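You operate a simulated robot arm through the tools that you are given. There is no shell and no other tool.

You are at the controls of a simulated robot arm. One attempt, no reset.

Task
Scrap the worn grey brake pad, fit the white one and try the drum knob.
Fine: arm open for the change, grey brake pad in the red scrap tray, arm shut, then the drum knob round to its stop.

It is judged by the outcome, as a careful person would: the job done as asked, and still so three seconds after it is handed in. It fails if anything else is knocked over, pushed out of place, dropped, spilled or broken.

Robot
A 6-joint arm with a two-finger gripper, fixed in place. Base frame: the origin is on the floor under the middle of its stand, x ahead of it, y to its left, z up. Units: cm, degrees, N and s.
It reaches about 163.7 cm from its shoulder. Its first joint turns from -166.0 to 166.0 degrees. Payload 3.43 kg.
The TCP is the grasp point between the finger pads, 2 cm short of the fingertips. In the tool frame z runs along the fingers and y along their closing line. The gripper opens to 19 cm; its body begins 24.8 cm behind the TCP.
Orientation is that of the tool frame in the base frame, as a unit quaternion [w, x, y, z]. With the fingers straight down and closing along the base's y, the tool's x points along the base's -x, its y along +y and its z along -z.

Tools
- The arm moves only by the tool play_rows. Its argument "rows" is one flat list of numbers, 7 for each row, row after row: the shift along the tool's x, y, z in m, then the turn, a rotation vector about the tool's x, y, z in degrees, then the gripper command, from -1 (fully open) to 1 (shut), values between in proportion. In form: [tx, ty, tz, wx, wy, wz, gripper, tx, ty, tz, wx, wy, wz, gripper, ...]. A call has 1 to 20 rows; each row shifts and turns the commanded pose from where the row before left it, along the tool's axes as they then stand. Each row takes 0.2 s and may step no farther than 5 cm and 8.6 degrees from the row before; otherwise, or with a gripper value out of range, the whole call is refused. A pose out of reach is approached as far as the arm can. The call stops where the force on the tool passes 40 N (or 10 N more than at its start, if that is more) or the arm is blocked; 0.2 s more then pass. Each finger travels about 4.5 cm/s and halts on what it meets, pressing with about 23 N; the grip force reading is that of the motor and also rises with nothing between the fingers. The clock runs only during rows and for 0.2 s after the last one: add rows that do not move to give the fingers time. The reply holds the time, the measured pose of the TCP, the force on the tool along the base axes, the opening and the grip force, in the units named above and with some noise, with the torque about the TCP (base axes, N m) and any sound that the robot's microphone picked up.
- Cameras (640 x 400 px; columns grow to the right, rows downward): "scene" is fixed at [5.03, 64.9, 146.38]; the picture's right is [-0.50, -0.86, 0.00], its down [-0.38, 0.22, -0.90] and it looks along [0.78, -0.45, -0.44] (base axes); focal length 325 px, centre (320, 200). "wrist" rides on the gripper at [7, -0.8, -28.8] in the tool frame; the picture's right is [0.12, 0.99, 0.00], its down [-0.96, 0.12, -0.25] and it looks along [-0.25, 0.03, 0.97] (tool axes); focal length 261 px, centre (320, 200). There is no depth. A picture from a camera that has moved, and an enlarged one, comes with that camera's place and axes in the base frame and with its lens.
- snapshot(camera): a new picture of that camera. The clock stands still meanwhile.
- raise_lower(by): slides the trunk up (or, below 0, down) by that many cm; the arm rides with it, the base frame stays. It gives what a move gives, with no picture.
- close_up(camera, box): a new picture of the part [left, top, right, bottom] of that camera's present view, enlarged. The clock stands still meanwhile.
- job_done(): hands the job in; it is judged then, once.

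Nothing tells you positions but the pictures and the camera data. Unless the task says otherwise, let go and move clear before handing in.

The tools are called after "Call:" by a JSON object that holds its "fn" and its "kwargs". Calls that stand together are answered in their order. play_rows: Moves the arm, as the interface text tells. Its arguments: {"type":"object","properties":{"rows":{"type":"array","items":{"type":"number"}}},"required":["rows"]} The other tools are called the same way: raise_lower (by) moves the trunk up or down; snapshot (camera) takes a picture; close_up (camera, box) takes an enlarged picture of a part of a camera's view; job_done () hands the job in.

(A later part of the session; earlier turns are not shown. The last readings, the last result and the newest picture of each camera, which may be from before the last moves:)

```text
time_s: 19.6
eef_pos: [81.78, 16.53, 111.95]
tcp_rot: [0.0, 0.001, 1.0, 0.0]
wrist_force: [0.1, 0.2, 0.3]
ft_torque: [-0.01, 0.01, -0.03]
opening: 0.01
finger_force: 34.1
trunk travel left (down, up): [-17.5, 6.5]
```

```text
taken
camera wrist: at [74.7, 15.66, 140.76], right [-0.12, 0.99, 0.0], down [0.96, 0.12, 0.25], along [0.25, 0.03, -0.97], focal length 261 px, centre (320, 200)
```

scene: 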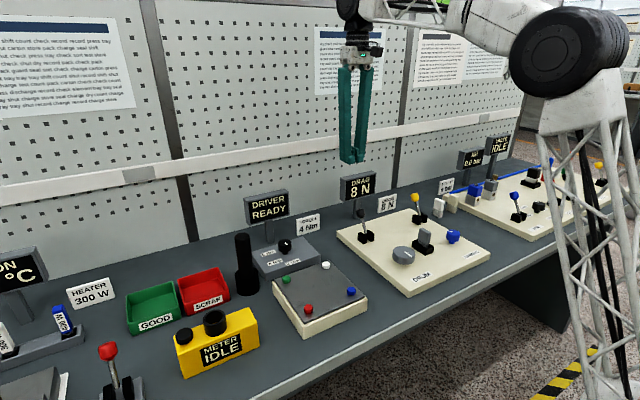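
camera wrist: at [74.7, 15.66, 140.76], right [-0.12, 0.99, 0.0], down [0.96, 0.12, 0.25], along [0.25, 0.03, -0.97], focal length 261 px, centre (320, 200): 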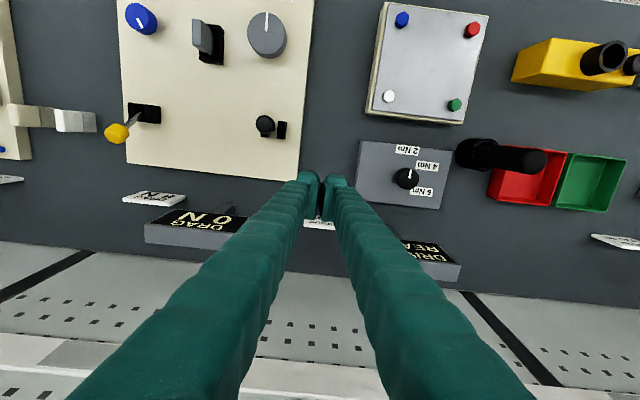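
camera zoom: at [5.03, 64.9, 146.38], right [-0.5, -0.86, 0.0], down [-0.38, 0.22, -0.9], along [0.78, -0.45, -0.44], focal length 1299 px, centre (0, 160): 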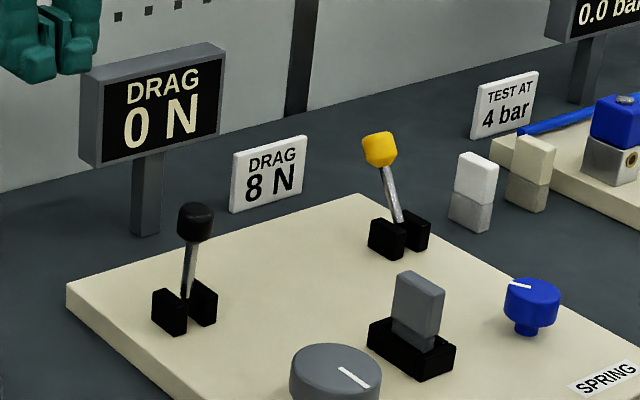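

The lever stays where I left it, but it is only a little past upright; the display reads 0 N. I'll push it the rest of the way to its forward stop so the arm is fully open.

Call:
{"fn": "play_rows", "kwargs": {"rows": [0.01, -0.04, 0.0, 0, 0, 0, 1, 0.01, -0.04, 0.0, 0, 0, 0, 1, 0, 0, 0.045, 0, 0, 0, 1, 0, 0, 0.045, 0, 0, 0, 1, 0, 0, 0.04, 0, 0, 0, 1, 0, 0, 0.018, 0, 0, 0, 1, 0, 0, 0, 0, 0, 0, 1]}}

Call:
{"fn": "close_up", "kwargs": {"camera": "wrist", "box": [240, 100, 400, 200]}}

```text
time_s: 21.2
eef_pos: [79.89, 8.63, 97.01]
tcp_rot: [0.0, 0.0, 1.0, 0.0]
wrist_force: [-0.8, -0.9, -0.2]
ft_torque: [-0.03, 0.01, 0.02]
opening: 0.01
finger_force: 34.1
trunk travel left (down, up): [-17.5, 6.5]
```

```text
4.00 times, centred on (320, 150) of wrist
camera zoom: at [72.79, 7.73, 125.9], right [-0.12, 0.99, 0.0], down [0.96, 0.12, 0.25], along [0.25, 0.03, -0.97], focal length 1043 px, centre (320, 400)
```

zoom: 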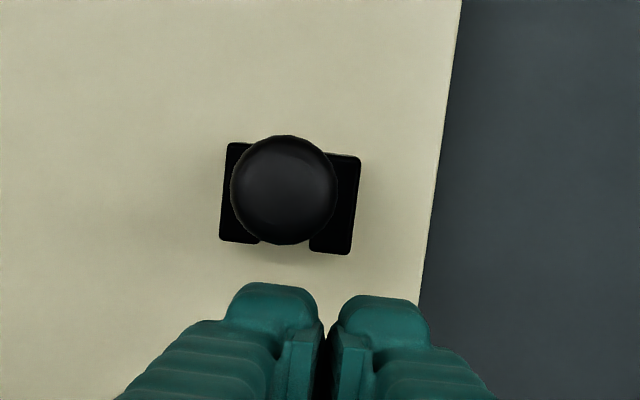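

The head is just past upright with the nub right behind it. I'll push on in small steps until it meets its stop.

Call:
{"fn": "play_rows", "kwargs": {"rows": [0.008, 0, 0, 0, 0, 0, 1, 0.008, 0, 0, 0, 0, 0, 1, 0.008, 0, 0, 0, 0, 0, 1, 0.006, 0, 0, 0, 0, 0, 1, 0.006, 0, 0, 0, 0, 0, 1, 0.005, 0, 0, 0, 0, 0, 1, 0, 0, 0, 0, 0, 0, 1]}}

Call:
{"fn": "close_up", "kwargs": {"camera": "scene", "box": [320, 160, 480, 260]}}

Call:
{"fn": "close_up", "kwargs": {"camera": "wrist", "box": [240, 100, 400, 200]}}

```text
time_s: 22.8
eef_pos: [75.73, 8.61, 96.99]
tcp_rot: [0.0, 0.0, 1.0, 0.0]
wrist_force: [-0.2, 0.8, 0.4]
ft_torque: [-0.01, -0.01, 0.01]
opening: 0.01
finger_force: 34.0
trunk travel left (down, up): [-17.5, 6.5]
```

```text
4.00 times, centred on (400, 210) of scene
camera zoom: at [5.03, 64.9, 146.38], right [-0.5, -0.86, 0.0], down [-0.38, 0.22, -0.9], along [0.78, -0.45, -0.44], focal length 1299 px, centre (0, 160)
```

zoom: 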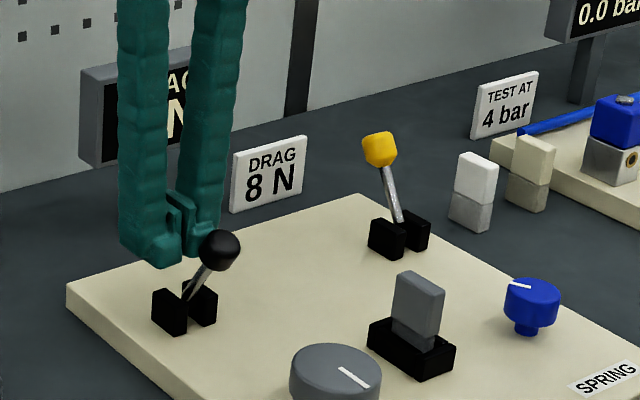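

```text
4.00 times, centred on (320, 150) of wrist
camera zoom: at [68.63, 7.69, 125.91], right [-0.12, 0.99, 0.0], down [0.96, 0.12, 0.25], along [0.25, 0.03, -0.97], focal length 1043 px, centre (320, 400)
```

zoom: 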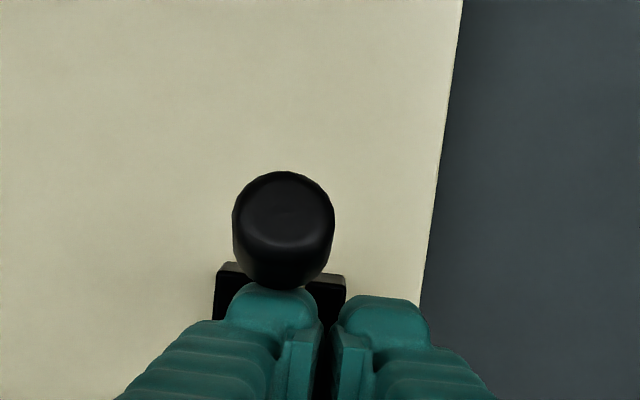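

The lever has snapped fully forward with the display at 0 N: the arm is open. I'll back away, rise and go above the grey pad with the fingers part open.

Call:
{"fn": "play_rows", "kwargs": {"rows": [-0.02, 0, 0, 0, 0, 0, 1, 0, 0, -0.045, 0, 0, 0, 1, 0, 0, -0.045, 0, 0, 0, 1, 0, 0, -0.04, 0, 0, 0, 1, 0.0316, -0.0272, 0, 0, 0, 0, 0.37, 0.0316, -0.0272, 0, 0, 0, 0, 0.37, 0.0316, -0.0272, 0, 0, 0, 0, 0.37, 0.0316, -0.0272, 0, 0, 0, 0, 0.37, 0.0316, -0.0272, 0, 0, 0, 0, 0.37, 0, 0, 0, 0, 0, 0, 0.37]}}

Call:
{"fn": "snapshot", "kwargs": {"camera": "wrist"}}

Call:
{"fn": "close_up", "kwargs": {"camera": "scene", "box": [320, 160, 480, 260]}}

Call:
{"fn": "close_up", "kwargs": {"camera": "wrist", "box": [260, 120, 388, 200]}}

```text
time_s: 25.0
eef_pos: [61.85, -4.98, 110.0]
tcp_rot: [0.0, 0.0, 1.0, 0.0]
wrist_force: [-0.3, 0.0, 0.0]
ft_torque: [-0.04, 0.01, 0.04]
opening: 5.96
finger_force: 0.0
trunk travel left (down, up): [-17.5, 6.5]
```

```text
taken
camera wrist: at [54.78, -5.88, 138.85], right [-0.12, 0.99, 0.0], down [0.96, 0.12, 0.25], along [0.25, 0.03, -0.97], focal length 261 px, centre (320, 200)
```

wrist: 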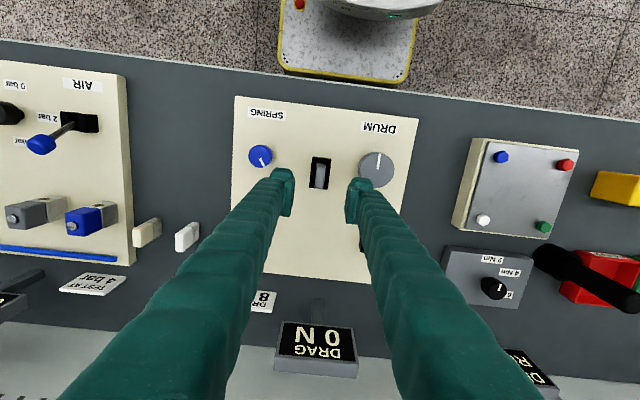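

```text
4.00 times, centred on (400, 210) of scene
camera zoom: at [5.03, 64.9, 146.38], right [-0.5, -0.86, 0.0], down [-0.38, 0.22, -0.9], along [0.78, -0.45, -0.44], focal length 1299 px, centre (0, 160)
```

zoom: 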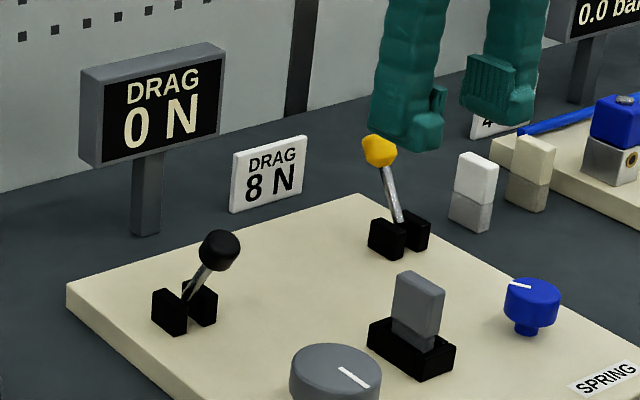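

```text
5.00 times, centred on (324, 160) of wrist
camera zoom: at [54.78, -5.88, 138.85], right [-0.12, 0.99, 0.0], down [0.96, 0.12, 0.25], along [0.25, 0.03, -0.97], focal length 1303 px, centre (300, 400)
```

zoom: 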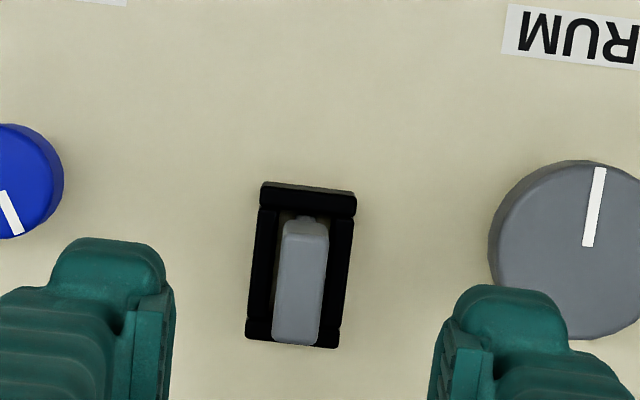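

The arm lever stays forward, and the grey pad is centred between the fingers at about (62, -5). I'll narrow the opening, descend and grip the pad's upper half.

Call:
{"fn": "play_rows", "kwargs": {"rows": [0, 0, 0.036, 0, 0, 0, 0.53, 0, 0, 0.036, 0, 0, 0, 0.53, -0.001, 0, 0.036, 0, 0, 0, 0.53, 0, 0, 0.036, 0, 0, 0, 0.53, 0, 0, 0.01, 0, 0, 0, 0.53, 0, 0, 0, 0, 0, 0, 0.53]}}

Call:
{"fn": "close_up", "kwargs": {"camera": "scene", "box": [350, 170, 510, 270]}}

Call:
{"fn": "close_up", "kwargs": {"camera": "wrist", "box": [240, 120, 400, 220]}}

```text
time_s: 26.4
eef_pos: [62.08, -5.09, 94.72]
tcp_rot: [0.0, 0.001, 1.0, 0.0]
wrist_force: [0.1, 0.7, -0.5]
ft_torque: [-0.02, -0.05, -0.03]
opening: 4.46
finger_force: 0.0
trunk travel left (down, up): [-17.5, 6.5]
```

```text
4.00 times, centred on (430, 220) of scene
camera zoom: at [5.03, 64.9, 146.38], right [-0.5, -0.86, 0.0], down [-0.38, 0.22, -0.9], along [0.78, -0.45, -0.44], focal length 1299 px, centre (-120, 120)
```

zoom: 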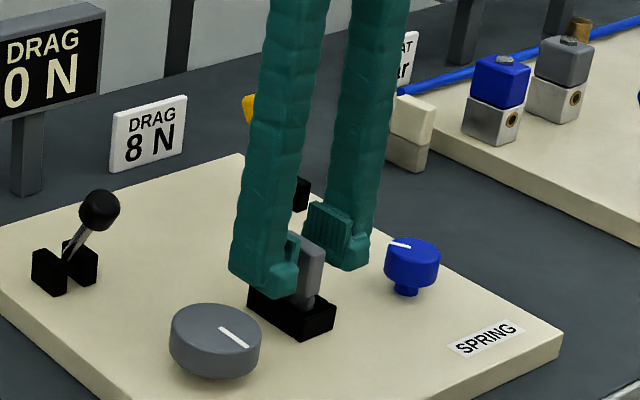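

```text
4.00 times, centred on (320, 170) of wrist
camera zoom: at [54.98, -5.96, 123.49], right [-0.12, 0.99, 0.0], down [0.96, 0.12, 0.25], along [0.25, 0.03, -0.97], focal length 1043 px, centre (320, 320)
```

zoom: 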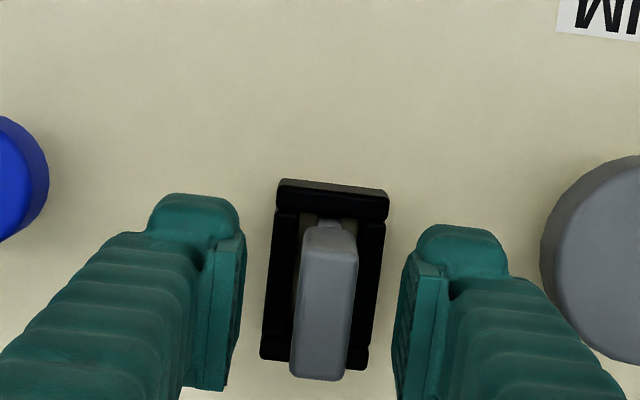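

The pad is centred between the fingers. I'll close and check the grip before lifting.

Call:
{"fn": "play_rows", "kwargs": {"rows": [0, 0, 0, 0, 0, 0, 1, 0, 0, 0, 0, 0, 0, 1, 0, 0, 0, 0, 0, 0, 1, 0, 0, 0, 0, 0, 0, 1, 0, 0, 0, 0, 0, 0, 1]}}

Call:
{"fn": "close_up", "kwargs": {"camera": "wrist", "box": [240, 120, 400, 220]}}

```text
time_s: 27.6
eef_pos: [62.04, -5.12, 94.74]
tcp_rot: [0.001, 0.0, 1.0, 0.0]
wrist_force: [0.9, 0.1, 0.3]
ft_torque: [0.0, 0.02, 0.03]
opening: 1.47
finger_force: 23.3
trunk travel left (down, up): [-17.5, 6.5]
```

```text
4.00 times, centred on (320, 170) of wrist
camera zoom: at [54.98, -5.96, 123.51], right [-0.12, 0.99, 0.0], down [0.96, 0.12, 0.25], along [0.25, 0.03, -0.97], focal length 1043 px, centre (320, 320)
```

zoom: 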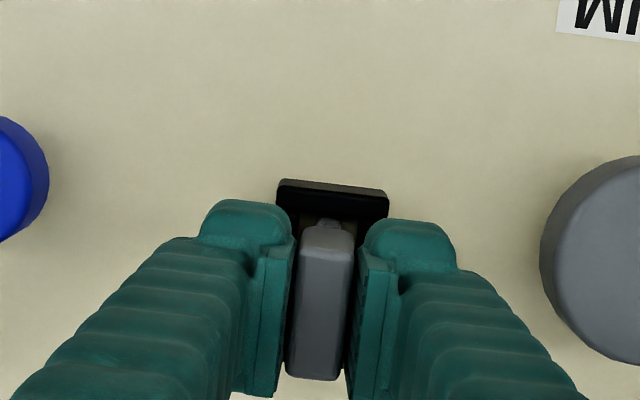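

The pad is held (1.47 cm). I'll lift it straight out of the seat.

Call:
{"fn": "play_rows", "kwargs": {"rows": [0, 0, -0.01, 0, 0, 0, 1, 0, 0, -0.01, 0, 0, 0, 1, 0, 0, -0.015, 0, 0, 0, 1, 0, 0, -0.02, 0, 0, 0, 1, 0, 0, -0.03, 0, 0, 0, 1, 0, 0, -0.035, 0, 0, 0, 1, 0, 0, 0, 0, 0, 0, 1]}}

Call:
{"fn": "close_up", "kwargs": {"camera": "scene", "box": [320, 140, 512, 260]}}

Call:
{"fn": "snapshot", "kwargs": {"camera": "wrist"}}

```text
time_s: 29.2
eef_pos: [62.06, -4.95, 106.76]
tcp_rot: [0.0, 0.001, 1.0, 0.0]
wrist_force: [-0.7, 0.0, -0.6]
ft_torque: [-0.03, 0.01, -0.02]
opening: 1.45
finger_force: 23.0
trunk travel left (down, up): [-17.5, 6.5]
```

```text
3.33 times, centred on (416, 200) of scene
camera zoom: at [5.03, 64.9, 146.38], right [-0.5, -0.86, 0.0], down [-0.38, 0.22, -0.9], along [0.78, -0.45, -0.44], focal length 1083 px, centre (0, 200)
```

zoom: 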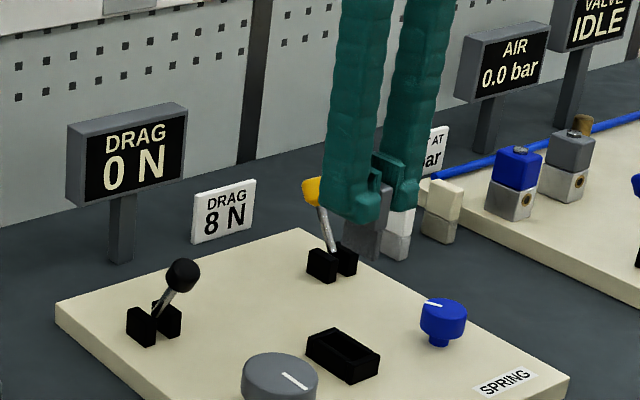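

```text
taken
camera wrist: at [54.97, -5.89, 135.52], right [-0.12, 0.99, 0.0], down [0.96, 0.12, 0.25], along [0.25, 0.03, -0.97], focal length 261 px, centre (320, 200)
```

wrist: 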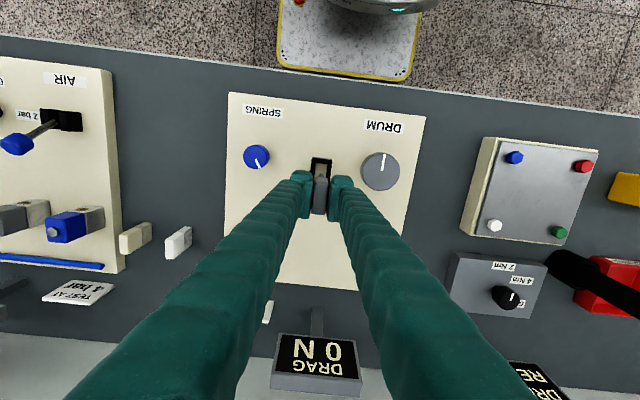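

The grey pad is out and the seat is empty. I'll rise and carry it toward the red scrap tray, keeping well above the tall black driver beside it.

Call:
{"fn": "play_rows", "kwargs": {"rows": [0, 0, -0.04, 0, 0, 0, 1, 0, 0, -0.04, 0, 0, 0, 1, 0, 0, -0.035, 0, 0, 0, 1, -0.006, 0.045, 0, 0, 0, 0, 1, -0.006, 0.045, 0, 0, 0, 0, 1, -0.006, 0.045, 0, 0, 0, 0, 1, -0.006, 0.045, 0, 0, 0, 0, 1, -0.006, 0.045, 0, 0, 0, 0, 1, -0.006, 0.045, 0, 0, 0, 0, 1, -0.006, 0.045, 0, 0, 0, 0, 1, -0.006, 0.045, 0, 0, 0, 0, 1, -0.006, 0.045, 0, 0, 0, 0, 1, -0.006, 0.045, 0, 0, 0, 0, 1, -0.006, 0.045, 0, 0, 0, 0, 1, -0.006, 0.045, 0, 0, 0, 0, 1, 0, 0, 0, 0, 0, 0, 1]}}

Call:
{"fn": "snapshot", "kwargs": {"camera": "wrist"}}

Call:
{"fn": "snapshot", "kwargs": {"camera": "scene"}}

```text
time_s: 32.6
eef_pos: [69.15, 48.9, 118.14]
tcp_rot: [0.0, 0.0, 1.0, -0.001]
wrist_force: [-1.1, 0.3, -0.8]
ft_torque: [-0.09, 0.07, 0.03]
opening: 1.47
finger_force: 22.9
trunk travel left (down, up): [-17.5, 6.5]
```

```text
taken
camera wrist: at [62.1, 48.11, 146.98], right [-0.12, 0.99, 0.0], down [0.96, 0.12, 0.25], along [0.24, 0.03, -0.97], focal length 261 px, centre (320, 200)
```

wrist: 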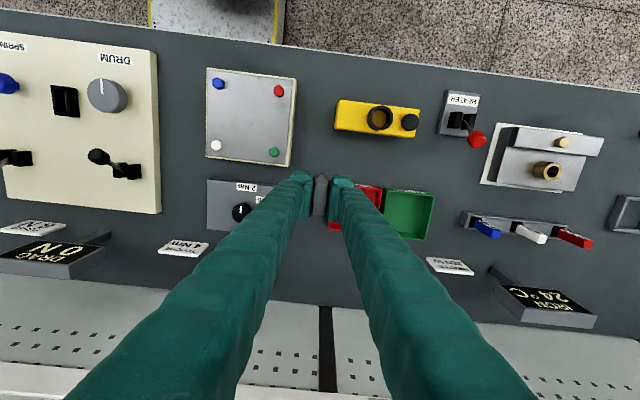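

```text
taken
```

scene: 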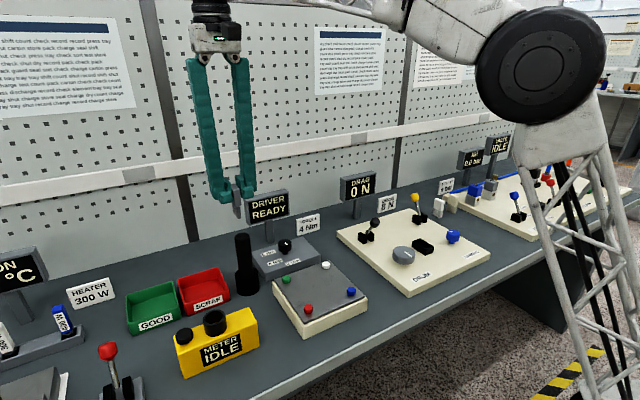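

The red tray is partly hidden behind the fingers; I'll enlarge that part of the view to place it and the driver exactly.

Call:
{"fn": "close_up", "kwargs": {"camera": "wrist", "box": [290, 160, 450, 260]}}

Call:
{"fn": "close_up", "kwargs": {"camera": "scene", "box": [110, 220, 302, 340]}}

```text
4.00 times, centred on (370, 210) of wrist
camera zoom: at [62.1, 48.11, 146.98], right [-0.12, 0.99, 0.0], down [0.96, 0.12, 0.25], along [0.24, 0.03, -0.97], focal length 1043 px, centre (120, 160)
```

zoom: 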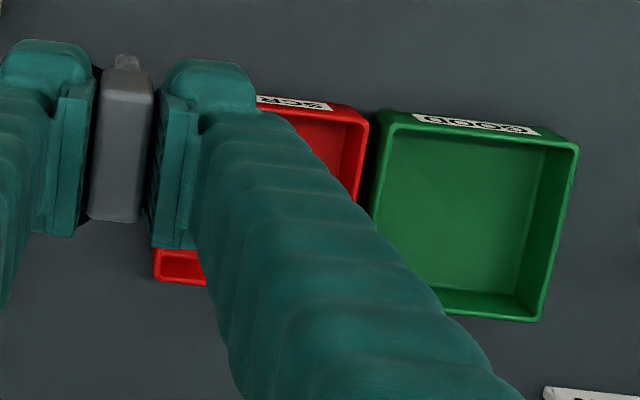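

```text
3.33 times, centred on (206, 280) of scene
camera zoom: at [5.03, 64.9, 146.38], right [-0.5, -0.86, 0.0], down [-0.38, 0.22, -0.9], along [0.78, -0.45, -0.44], focal length 1083 px, centre (700, -67)
```

zoom: 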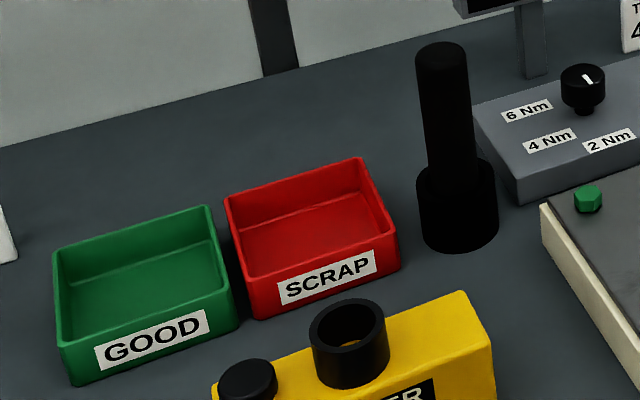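

The red tray spans roughly x 72–83, y 52–63, with the driver at about (74.5, 47) up to z 103.5. I'll go above the tray's centre and descend partway.

Call:
{"fn": "play_rows", "kwargs": {"rows": [-0.0288, 0.029, 0, 0, 0, 0, 1, -0.0288, 0.029, 0, 0, 0, 0, 1, -0.0288, 0.029, 0, 0, 0, 0, 1, 0, 0, 0.04, 0, 0, 0, 1, 0, 0, 0.04, 0, 0, 0, 1, 0, 0, 0.04, 0, 0, 0, 1, 0, 0, 0.04, 0, 0, 0, 1, 0, 0, 0, 0, 0, 0, 1]}}

Call:
{"fn": "close_up", "kwargs": {"camera": "scene", "box": [110, 180, 302, 300]}}

Call:
{"fn": "snapshot", "kwargs": {"camera": "wrist"}}

```text
time_s: 34.4
eef_pos: [77.47, 57.42, 101.64]
tcp_rot: [0.0, 0.001, 1.0, 0.0]
wrist_force: [0.1, -0.4, -0.1]
ft_torque: [-0.01, 0.03, 0.02]
opening: 1.47
finger_force: 23.3
out of reach, approached as far as the arm can: row 3
trunk travel left (down, up): [-17.5, 6.5]
```

```text
3.33 times, centred on (206, 240) of scene
camera zoom: at [5.03, 64.9, 146.38], right [-0.5, -0.86, 0.0], down [-0.38, 0.22, -0.9], along [0.78, -0.45, -0.44], focal length 1083 px, centre (700, 67)
```

zoom: 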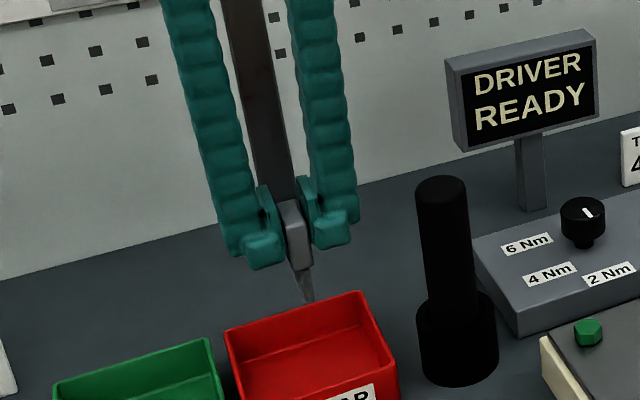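

```text
taken
camera wrist: at [70.5, 56.56, 130.5], right [-0.12, 0.99, 0.0], down [0.96, 0.12, 0.25], along [0.25, 0.03, -0.97], focal length 261 px, centre (320, 200)
```

wrist: 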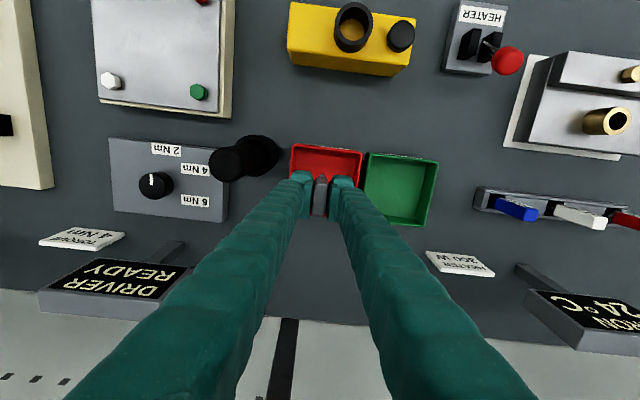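

The pad is over the red tray with clearance to the driver. I'll lower it into the tray, slowing near the floor.

Call:
{"fn": "play_rows", "kwargs": {"rows": [0, 0, 0.03, 0, 0, 0, 1, 0, 0, 0.03, 0, 0, 0, 1, 0, 0, 0.02, 0, 0, 0, 1, 0, 0, 0.008, 0, 0, 0, 1, 0, 0, 0, 0, 0, 0, 1]}}

Call:
{"fn": "close_up", "kwargs": {"camera": "scene", "box": [130, 210, 290, 310]}}

Call:
{"fn": "close_up", "kwargs": {"camera": "wrist", "box": [240, 120, 400, 220]}}

```text
time_s: 35.6
eef_pos: [77.5, 57.57, 92.84]
tcp_rot: [0.001, 0.001, 1.0, 0.0]
wrist_force: [-0.6, -0.7, -0.4]
ft_torque: [0.03, -0.02, 0.03]
opening: 1.46
finger_force: 22.8
trunk travel left (down, up): [-17.5, 6.5]
```

```text
4.00 times, centred on (210, 260) of scene
camera zoom: at [5.03, 64.9, 146.38], right [-0.5, -0.86, 0.0], down [-0.38, 0.22, -0.9], along [0.78, -0.45, -0.44], focal length 1299 px, centre (760, -40)
```

zoom: 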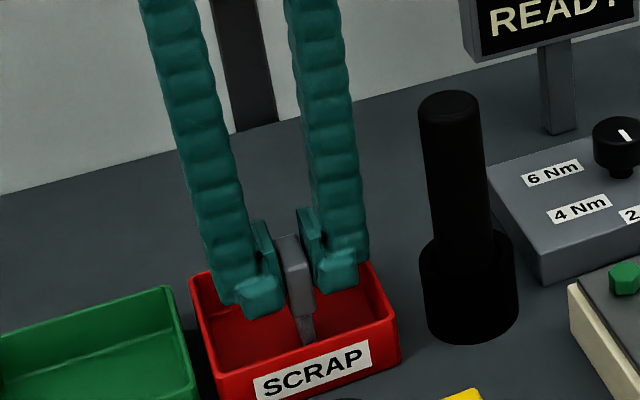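

```text
4.00 times, centred on (320, 170) of wrist
camera zoom: at [70.49, 56.62, 121.72], right [-0.12, 0.99, 0.0], down [0.96, 0.12, 0.25], along [0.25, 0.03, -0.97], focal length 1043 px, centre (320, 320)
```

zoom: 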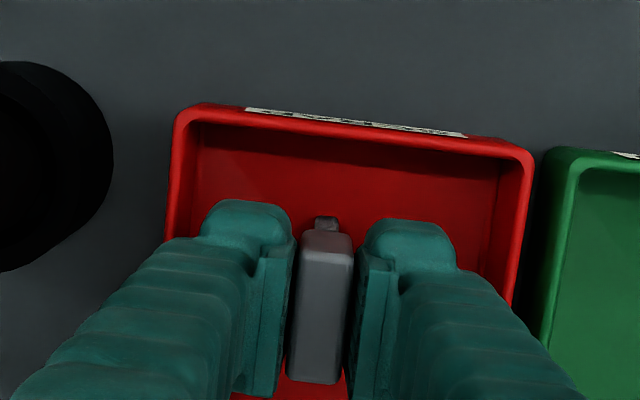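

The pad hangs just above the tray floor inside the red tray. I'll ease it down until it touches.

Call:
{"fn": "play_rows", "kwargs": {"rows": [0, 0, 0.003, 0, 0, 0, 1, 0, 0, 0.003, 0, 0, 0, 1, 0, 0, 0.003, 0, 0, 0, 1, 0, 0, 0, 0, 0, 0, 1]}}

```text
time_s: 36.6
eef_pos: [77.51, 57.51, 92.11]
tcp_rot: [0.0, 0.0, 1.0, 0.001]
wrist_force: [1.5, 0.6, 17.0]
ft_torque: [0.02, -0.09, 0.03]
opening: 1.47
finger_force: 22.0
trunk travel left (down, up): [-17.5, 6.5]
```

It touches the tray floor. I'll take off the load, open the fingers a little and rise.

Call:
{"fn": "play_rows", "kwargs": {"rows": [0, 0, -0.002, 0, 0, 0, 1, 0, 0, 0, 0, 0, 0, 0.6, 0, 0, 0, 0, 0, 0, 0.6, 0, 0, 0, 0, 0, 0, 0.6, 0, 0, -0.02, 0, 0, 0, 0.6, 0, 0, -0.03, 0, 0, 0, 0.6, 0, 0, -0.04, 0, 0, 0, 0.6, 0, 0, -0.04, 0, 0, 0, 0.6, 0, 0, -0.03, 0, 0, 0, 0.6, 0, 0, 0, 0, 0, 0, 0.6]}}

Call:
{"fn": "close_up", "kwargs": {"camera": "scene", "box": [130, 210, 290, 310]}}

Call:
{"fn": "snapshot", "kwargs": {"camera": "wrist"}}

```text
time_s: 38.8
eef_pos: [77.51, 57.38, 108.17]
tcp_rot: [0.0, 0.0, 1.0, 0.0]
wrist_force: [-1.4, -0.9, -0.3]
ft_torque: [0.02, 0.02, 0.0]
opening: 3.79
finger_force: 0.1
trunk travel left (down, up): [-17.5, 6.5]
```

```text
4.00 times, centred on (210, 260) of scene
camera zoom: at [5.03, 64.9, 146.38], right [-0.5, -0.86, 0.0], down [-0.38, 0.22, -0.9], along [0.78, -0.45, -0.44], focal length 1299 px, centre (760, -40)
```

zoom: 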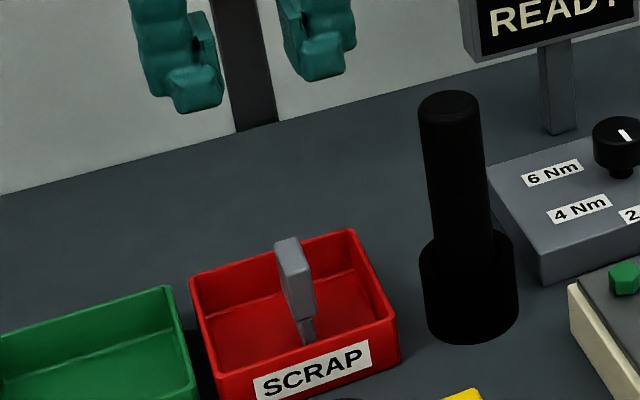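

```text
taken
camera wrist: at [70.48, 56.55, 137.09], right [-0.12, 0.99, 0.0], down [0.96, 0.12, 0.25], along [0.25, 0.03, -0.97], focal length 261 px, centre (320, 200)
```

wrist: 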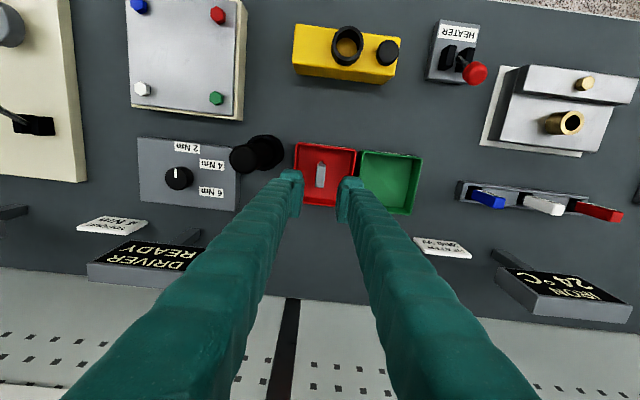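

The grey pad stands upright in the red scrap tray. Now I'll travel across to hover above the white spare.

Call:
{"fn": "play_rows", "kwargs": {"rows": [0, -0.044, -0.005, 0, 0, 0, 0.5, 0, -0.044, -0.005, 0, 0, 0, 0.5, 0, -0.044, 0, 0, 0, 0, 0.5, 0, -0.044, 0, 0, 0, 0, 0.5, 0, -0.044, 0, 0, 0, 0, 0.5, 0, -0.044, 0, 0, 0, 0, 0.5, 0, -0.044, 0, 0, 0, 0, 0.5, 0, -0.044, 0, 0, 0, 0, 0.5, 0, -0.044, 0, 0, 0, 0, 0.5, 0, -0.044, 0, 0, 0, 0, 0.5, 0, -0.044, 0, 0, 0, 0, 0.5, 0, -0.044, 0, 0, 0, 0, 0.5, 0, -0.044, 0, 0, 0, 0, 0.5, 0, -0.044, 0, 0, 0, 0, 0.5, 0, -0.044, 0, 0, 0, 0, 0.5, 0, -0.044, 0, 0, 0, 0, 0.5, 0, -0.044, 0, 0, 0, 0, 0.5, 0, -0.044, 0, 0, 0, 0, 0.5, -0.007, -0.044, 0, 0, 0, 0, 0.5, 0, -0.043, 0, 0, 0, 0, 0.5]}}

Call:
{"fn": "snapshot", "kwargs": {"camera": "wrist"}}

Call:
{"fn": "snapshot", "kwargs": {"camera": "scene"}}

```text
time_s: 43.0
eef_pos: [78.27, -30.48, 109.18]
tcp_rot: [0.0, 0.0, 1.0, 0.0]
wrist_force: [-0.4, 0.0, 0.3]
ft_torque: [-0.2, -0.02, 0.01]
opening: 4.75
finger_force: 0.0
trunk travel left (down, up): [-17.5, 6.5]
```

```text
taken
camera wrist: at [71.15, -31.32, 138.06], right [-0.12, 0.99, 0.0], down [0.96, 0.12, 0.25], along [0.25, 0.03, -0.97], focal length 261 px, centre (320, 200)
```

wrist: 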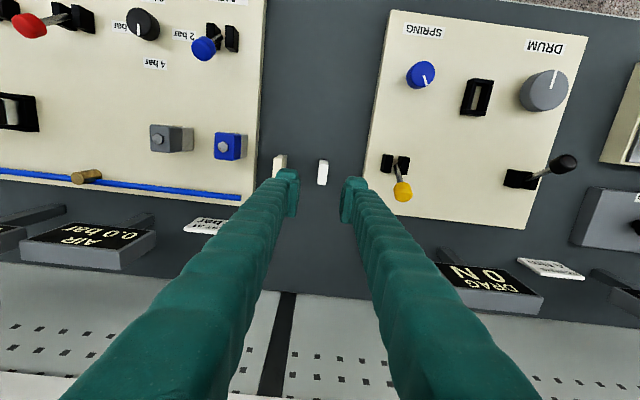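

```text
taken
```

scene: 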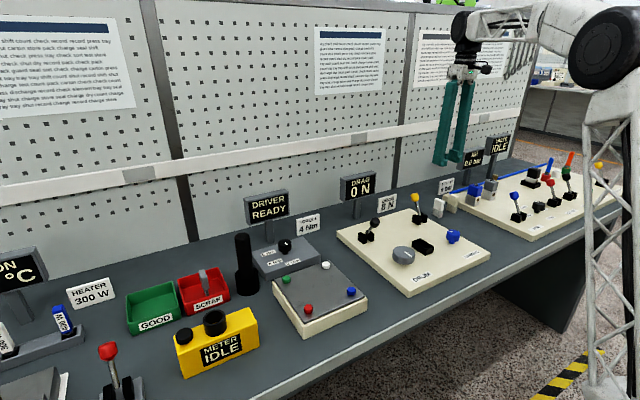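

The white spare is between the fingers below, with the ivory one to its left. I'll measure both closely before descending.

Call:
{"fn": "close_up", "kwargs": {"camera": "wrist", "box": [260, 140, 372, 210]}}

Call:
{"fn": "close_up", "kwargs": {"camera": "wrist", "box": [450, 60, 578, 140]}}

Call:
{"fn": "close_up", "kwargs": {"camera": "scene", "box": [400, 140, 528, 220]}}

```text
5.71 times, centred on (316, 175) of wrist
camera zoom: at [71.15, -31.32, 138.06], right [-0.12, 0.99, 0.0], down [0.96, 0.12, 0.25], along [0.25, 0.03, -0.97], focal length 1489 px, centre (343, 343)
```

zoom: 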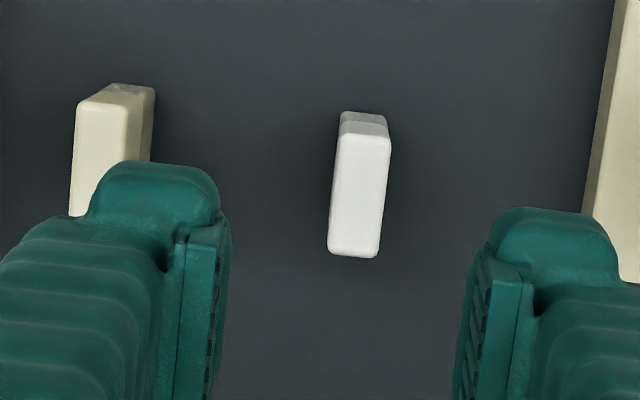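

```text
5.00 times, centred on (514, 100) of wrist
camera zoom: at [71.15, -31.32, 138.06], right [-0.12, 0.99, 0.0], down [0.96, 0.12, 0.25], along [0.25, 0.03, -0.97], focal length 1303 px, centre (-650, 700)
```

zoom: 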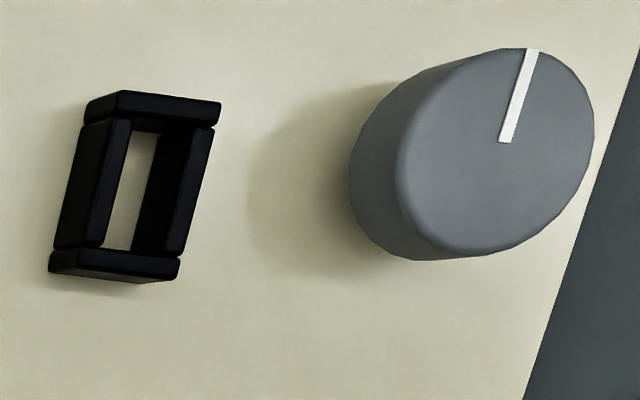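

```text
5.00 times, centred on (464, 180) of scene
camera zoom: at [5.03, 64.9, 146.38], right [-0.5, -0.86, 0.0], down [-0.38, 0.22, -0.9], along [0.78, -0.45, -0.44], focal length 1624 px, centre (-400, 300)
```

zoom: 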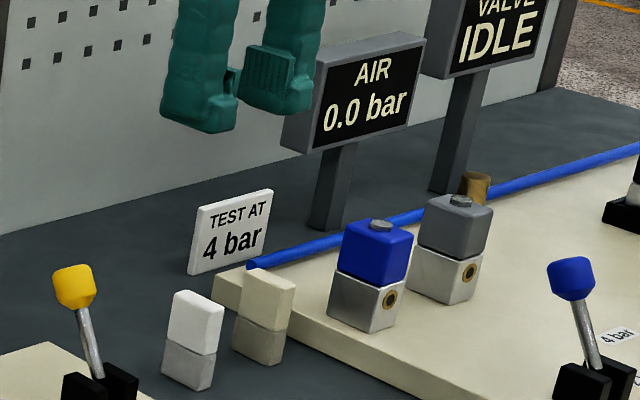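

The white pad's top is centred at about (78.2, -29.9), roughly 0.5 cm off my hover point, and its long side runs along x like the seat. I'll shift and descend around it.

Call:
{"fn": "play_rows", "kwargs": {"rows": [0, 0.0053, 0.03, 0, 0, 0, 0.53, 0, 0, 0.04, 0, 0, 0, 0.53, 0, 0, 0.04, 0, 0, 0, 0.53, 0, 0, 0.03, 0, 0, 0, 0.53, 0, 0, 0.02, 0, 0, 0, 0.53, 0, 0, 0, 0, 0, 0, 0.53]}}

Call:
{"fn": "close_up", "kwargs": {"camera": "wrist", "box": [240, 120, 400, 220]}}

Call:
{"fn": "close_up", "kwargs": {"camera": "scene", "box": [400, 160, 528, 240]}}

```text
time_s: 44.4
eef_pos: [78.04, -30.02, 93.33]
tcp_rot: [0.0, 0.0, 1.0, 0.0]
wrist_force: [-0.9, 0.8, 0.1]
ft_torque: [-0.02, -0.02, -0.01]
opening: 4.46
finger_force: 0.1
trunk travel left (down, up): [-17.5, 6.5]
```

```text
4.00 times, centred on (320, 170) of wrist
camera zoom: at [71.09, -30.87, 122.07], right [-0.12, 0.99, 0.0], down [0.96, 0.12, 0.25], along [0.25, 0.03, -0.97], focal length 1043 px, centre (320, 320)
```

zoom: 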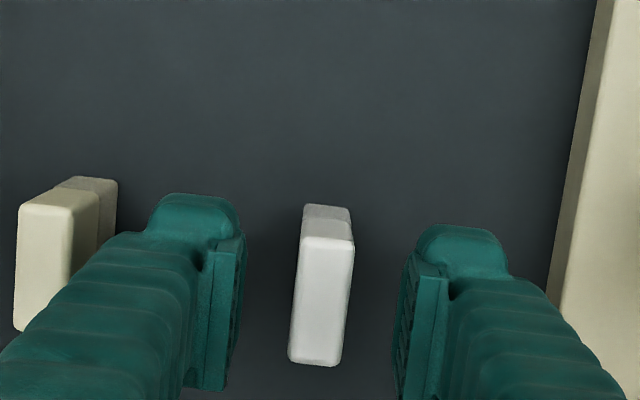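

```text
5.00 times, centred on (464, 200) of scene
camera zoom: at [5.03, 64.9, 146.38], right [-0.5, -0.86, 0.0], down [-0.38, 0.22, -0.9], along [0.78, -0.45, -0.44], focal length 1624 px, centre (-400, 200)
```

zoom: 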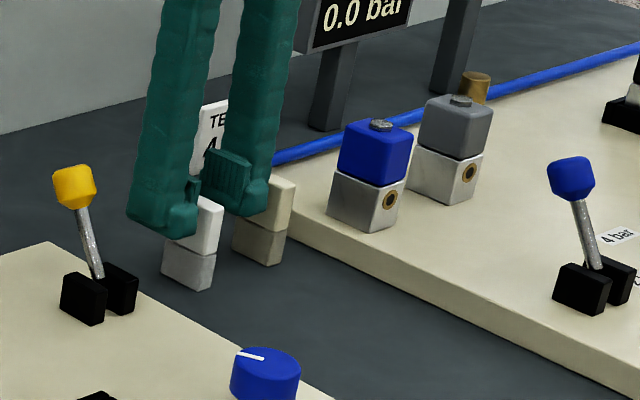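

The white pad is well centred with clearance to the ivory one. I'll go down 2 cm more and close.

Call:
{"fn": "play_rows", "kwargs": {"rows": [-0.001, 0.0005, 0.011, 0, 0, 0, 0.53, 0, 0, 0.01, 0, 0, 0, 0.53, 0, 0, 0, 0, 0, 0, 0.53, 0, 0, 0, 0, 0, 0, 1, 0, 0, 0, 0, 0, 0, 1, 0, 0, 0, 0, 0, 0, 1, 0, 0, 0, 0, 0, 0, 1, 0, 0, 0, 0, 0, 0, 1]}}

Call:
{"fn": "close_up", "kwargs": {"camera": "wrist", "box": [240, 120, 400, 220]}}

Call:
{"fn": "close_up", "kwargs": {"camera": "scene", "box": [400, 160, 528, 240]}}

```text
time_s: 46.2
eef_pos: [78.36, -30.0, 91.17]
tcp_rot: [0.0, 0.0, 1.0, 0.0]
wrist_force: [-0.5, 0.9, 0.1]
ft_torque: [0.01, -0.01, 0.01]
opening: 1.45
finger_force: 23.4
trunk travel left (down, up): [-17.5, 6.5]
```

```text
4.00 times, centred on (320, 170) of wrist
camera zoom: at [71.24, -30.82, 120.01], right [-0.12, 0.99, 0.0], down [0.96, 0.12, 0.25], along [0.25, 0.03, -0.97], focal length 1043 px, centre (320, 320)
```

zoom: 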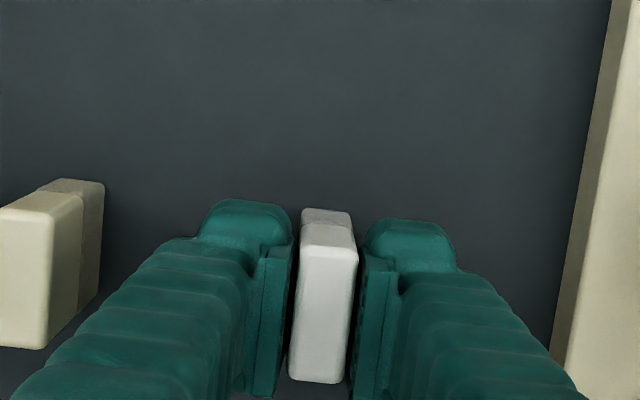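

```text
5.00 times, centred on (464, 200) of scene
camera zoom: at [5.03, 64.9, 146.38], right [-0.5, -0.86, 0.0], down [-0.38, 0.22, -0.9], along [0.78, -0.45, -0.44], focal length 1624 px, centre (-400, 200)
```

zoom: 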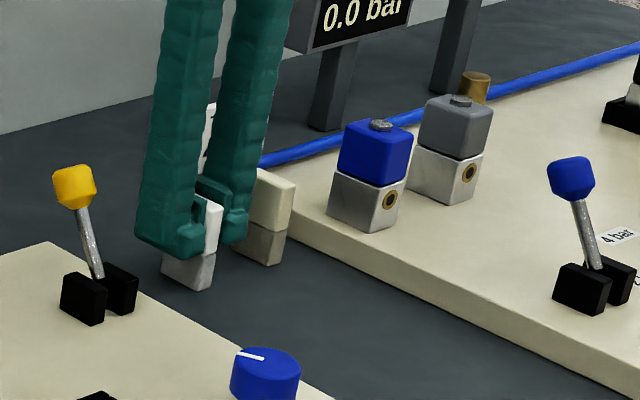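

The white pad is held (1.45 cm). I'll lift it and carry it above the empty seat, passing well over the yellow lever.

Call:
{"fn": "play_rows", "kwargs": {"rows": [0, 0, -0.01, 0, 0, 0, 1, 0, 0, -0.02, 0, 0, 0, 1, 0, 0, -0.04, 0, 0, 0, 1, 0, 0, -0.04, 0, 0, 0, 1, 0, 0, -0.04, 0, 0, 0, 1, 0, 0, -0.02, 0, 0, 0, 1, 0.0231, 0.0356, 0, 0, 0, 0, 1, 0.0231, 0.0356, 0, 0, 0, 0, 1, 0.0231, 0.0356, 0, 0, 0, 0, 1, 0.0231, 0.0356, 0, 0, 0, 0, 1, 0.0231, 0.0356, 0, 0, 0, 0, 1, 0.0231, 0.0356, 0, 0, 0, 0, 1, 0.0231, 0.0356, 0, 0, 0, 0, 1, 0, 0, 0, 0, 0, 0, 1]}}

Call:
{"fn": "close_up", "kwargs": {"camera": "scene", "box": [340, 150, 500, 250]}}

Call:
{"fn": "close_up", "kwargs": {"camera": "wrist", "box": [256, 130, 384, 210]}}

```text
time_s: 49.2
eef_pos: [62.06, -5.08, 108.06]
tcp_rot: [0.0, 0.0, 1.0, 0.001]
wrist_force: [0.0, -0.6, 0.0]
ft_torque: [0.04, -0.05, 0.02]
opening: 1.43
finger_force: 22.9
trunk travel left (down, up): [-17.5, 6.5]
```

```text
4.00 times, centred on (420, 200) of scene
camera zoom: at [5.03, 64.9, 146.38], right [-0.5, -0.86, 0.0], down [-0.38, 0.22, -0.9], along [0.78, -0.45, -0.44], focal length 1299 px, centre (-80, 200)
```

zoom: 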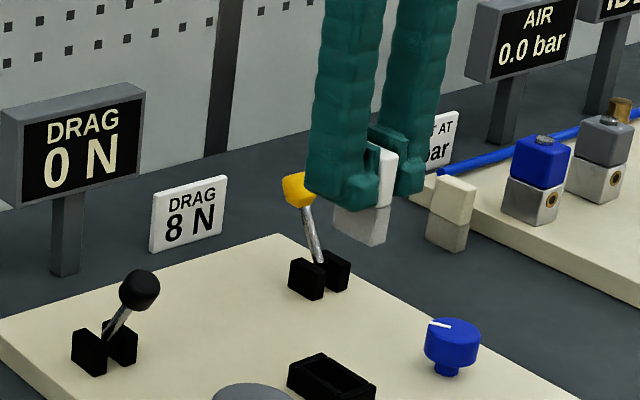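

```text
5.00 times, centred on (320, 170) of wrist
camera zoom: at [55.03, -5.88, 136.88], right [-0.12, 0.99, 0.0], down [0.96, 0.12, 0.25], along [0.25, 0.03, -0.97], focal length 1303 px, centre (320, 350)
```

zoom: 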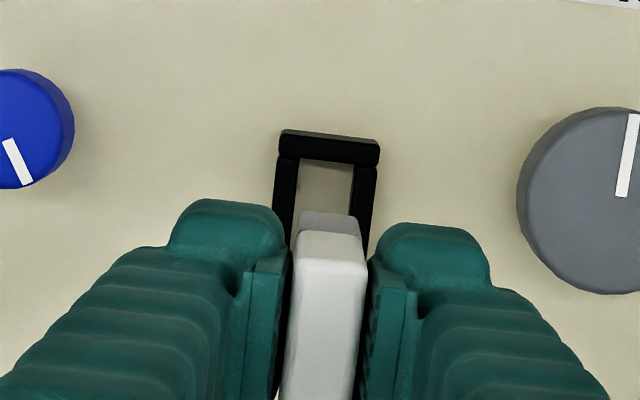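

The pad is aligned over the seat to within about a millimetre. I'll lower it to just above the seat and check again.

Call:
{"fn": "play_rows", "kwargs": {"rows": [0, 0, 0.035, 0, 0, 0, 1, 0, 0, 0.035, 0, 0, 0, 1, 0, 0, 0.025, 0, 0, 0, 1, 0, 0, 0, 0, 0, 0, 1]}}

Call:
{"fn": "close_up", "kwargs": {"camera": "scene", "box": [380, 190, 476, 250]}}

Call:
{"fn": "close_up", "kwargs": {"camera": "wrist", "box": [256, 130, 384, 210]}}

```text
time_s: 50.2
eef_pos: [62.2, -4.99, 98.68]
tcp_rot: [0.0, -0.001, 1.0, 0.0]
wrist_force: [0.5, -0.1, 0.0]
ft_torque: [-0.01, -0.01, 0.0]
opening: 1.49
finger_force: 23.3
trunk travel left (down, up): [-17.5, 6.5]
```

```text
6.67 times, centred on (428, 220) of scene
camera zoom: at [5.03, 64.9, 146.38], right [-0.5, -0.86, 0.0], down [-0.38, 0.22, -0.9], along [0.78, -0.45, -0.44], focal length 2165 px, centre (-400, 67)
```

zoom: 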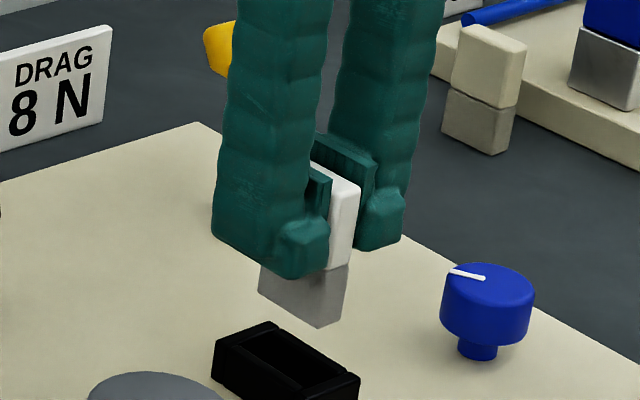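

```text
5.00 times, centred on (320, 170) of wrist
camera zoom: at [55.17, -5.92, 127.42], right [-0.12, 0.99, 0.0], down [0.96, 0.12, 0.25], along [0.25, 0.03, -0.97], focal length 1303 px, centre (320, 350)
```

zoom: 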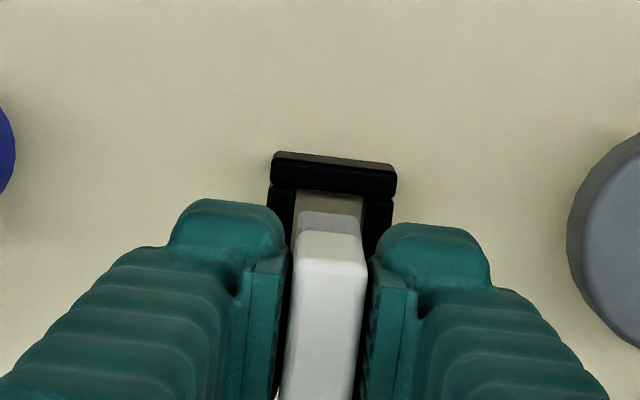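

The lower block lines up with the slot with clearance all round. I'll insert it slowly, watching the force.

Call:
{"fn": "play_rows", "kwargs": {"rows": [0, -0.0005, 0.008, 0, 0, 0, 1, 0, 0, 0.008, 0, 0, 0, 1, 0, 0, 0.007, 0, 0, 0, 1, 0, 0, 0.006, 0, 0, 0, 1, 0, 0, 0.005, 0, 0, 0, 1, 0, 0, 0, 0, 0, 0, 1]}}

Call:
{"fn": "close_up", "kwargs": {"camera": "scene", "box": [380, 190, 476, 250]}}

```text
time_s: 51.6
eef_pos: [62.21, -5.01, 95.05]
tcp_rot: [0.001, 0.0, 1.0, -0.001]
wrist_force: [-0.1, 0.0, -0.9]
ft_torque: [0.05, -0.03, 0.0]
opening: 1.47
finger_force: 23.3
trunk travel left (down, up): [-17.5, 6.5]
```

```text
6.67 times, centred on (428, 220) of scene
camera zoom: at [5.03, 64.9, 146.38], right [-0.5, -0.86, 0.0], down [-0.38, 0.22, -0.9], along [0.78, -0.45, -0.44], focal length 2165 px, centre (-400, 67)
```

zoom: 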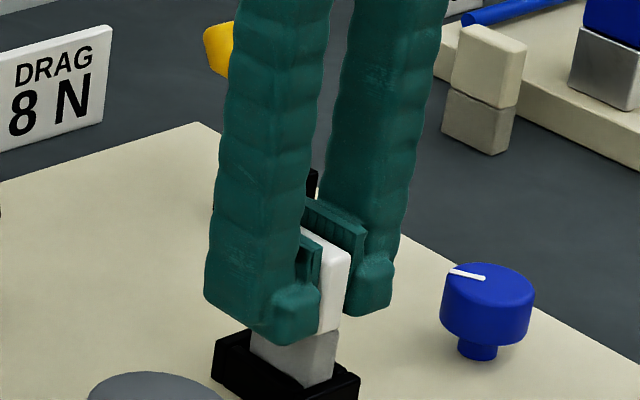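

It is sliding in freely. I'll continue in small steps until it meets the bottom of the seat.

Call:
{"fn": "play_rows", "kwargs": {"rows": [0, 0, 0.003, 0, 0, 0, 1, 0, 0, 0.003, 0, 0, 0, 1, 0, 0, 0.003, 0, 0, 0, 1, 0, 0, 0.003, 0, 0, 0, 1, 0, 0, 0, 0, 0, 0, 1]}}

Call:
{"fn": "close_up", "kwargs": {"camera": "scene", "box": [380, 190, 476, 250]}}

```text
time_s: 52.8
eef_pos: [62.07, -5.03, 94.04]
tcp_rot: [0.001, 0.0, 1.0, 0.0]
wrist_force: [0.2, -0.1, -0.1]
ft_torque: [-0.01, 0.02, 0.03]
opening: 1.46
finger_force: 23.0
trunk travel left (down, up): [-17.5, 6.5]
```

```text
6.67 times, centred on (428, 220) of scene
camera zoom: at [5.03, 64.9, 146.38], right [-0.5, -0.86, 0.0], down [-0.38, 0.22, -0.9], along [0.78, -0.45, -0.44], focal length 2165 px, centre (-400, 67)
```

zoom: 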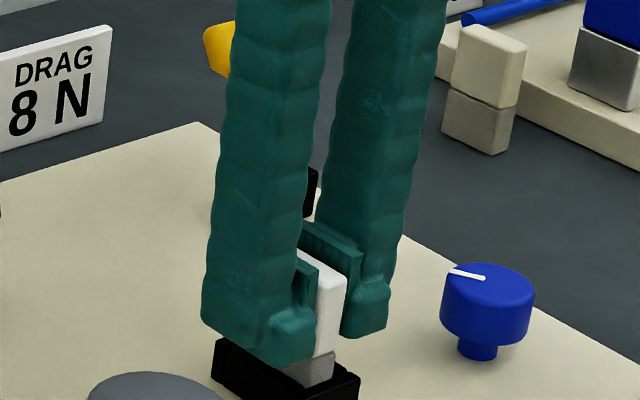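

No contact yet. I'll keep easing down.

Call:
{"fn": "play_rows", "kwargs": {"rows": [0, 0, 0.002, 0, 0, 0, 1, 0, 0, 0.002, 0, 0, 0, 1, 0, 0, 0.002, 0, 0, 0, 1, 0, 0, 0.002, 0, 0, 0, 1, 0, 0, 0, 0, 0, 0, 1]}}

Call:
{"fn": "close_up", "kwargs": {"camera": "scene", "box": [380, 190, 476, 250]}}

Call:
{"fn": "close_up", "kwargs": {"camera": "wrist", "box": [256, 130, 384, 210]}}

```text
time_s: 54.0
eef_pos: [62.13, -5.09, 93.19]
tcp_rot: [0.001, 0.0, 1.0, 0.0]
wrist_force: [1.0, -0.1, 17.4]
ft_torque: [0.01, -0.07, 0.01]
opening: 1.44
finger_force: 23.1
trunk travel left (down, up): [-17.5, 6.5]
```

```text
6.67 times, centred on (428, 220) of scene
camera zoom: at [5.03, 64.9, 146.38], right [-0.5, -0.86, 0.0], down [-0.38, 0.22, -0.9], along [0.78, -0.45, -0.44], focal length 2165 px, centre (-400, 67)
```

zoom: 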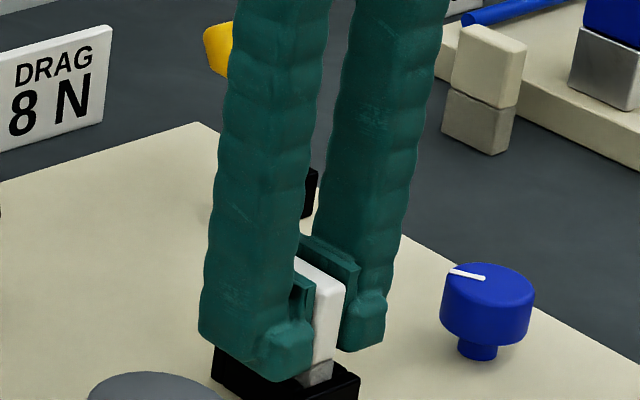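

```text
5.00 times, centred on (320, 170) of wrist
camera zoom: at [55.06, -5.9, 122.13], right [-0.12, 0.99, 0.0], down [0.96, 0.12, 0.25], along [0.25, 0.03, -0.97], focal length 1303 px, centre (320, 350)
```

zoom: 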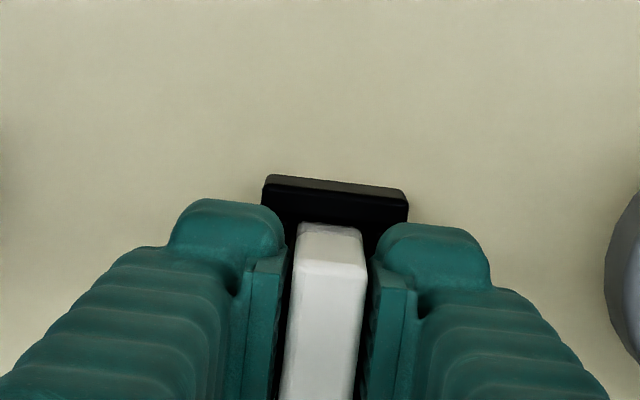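

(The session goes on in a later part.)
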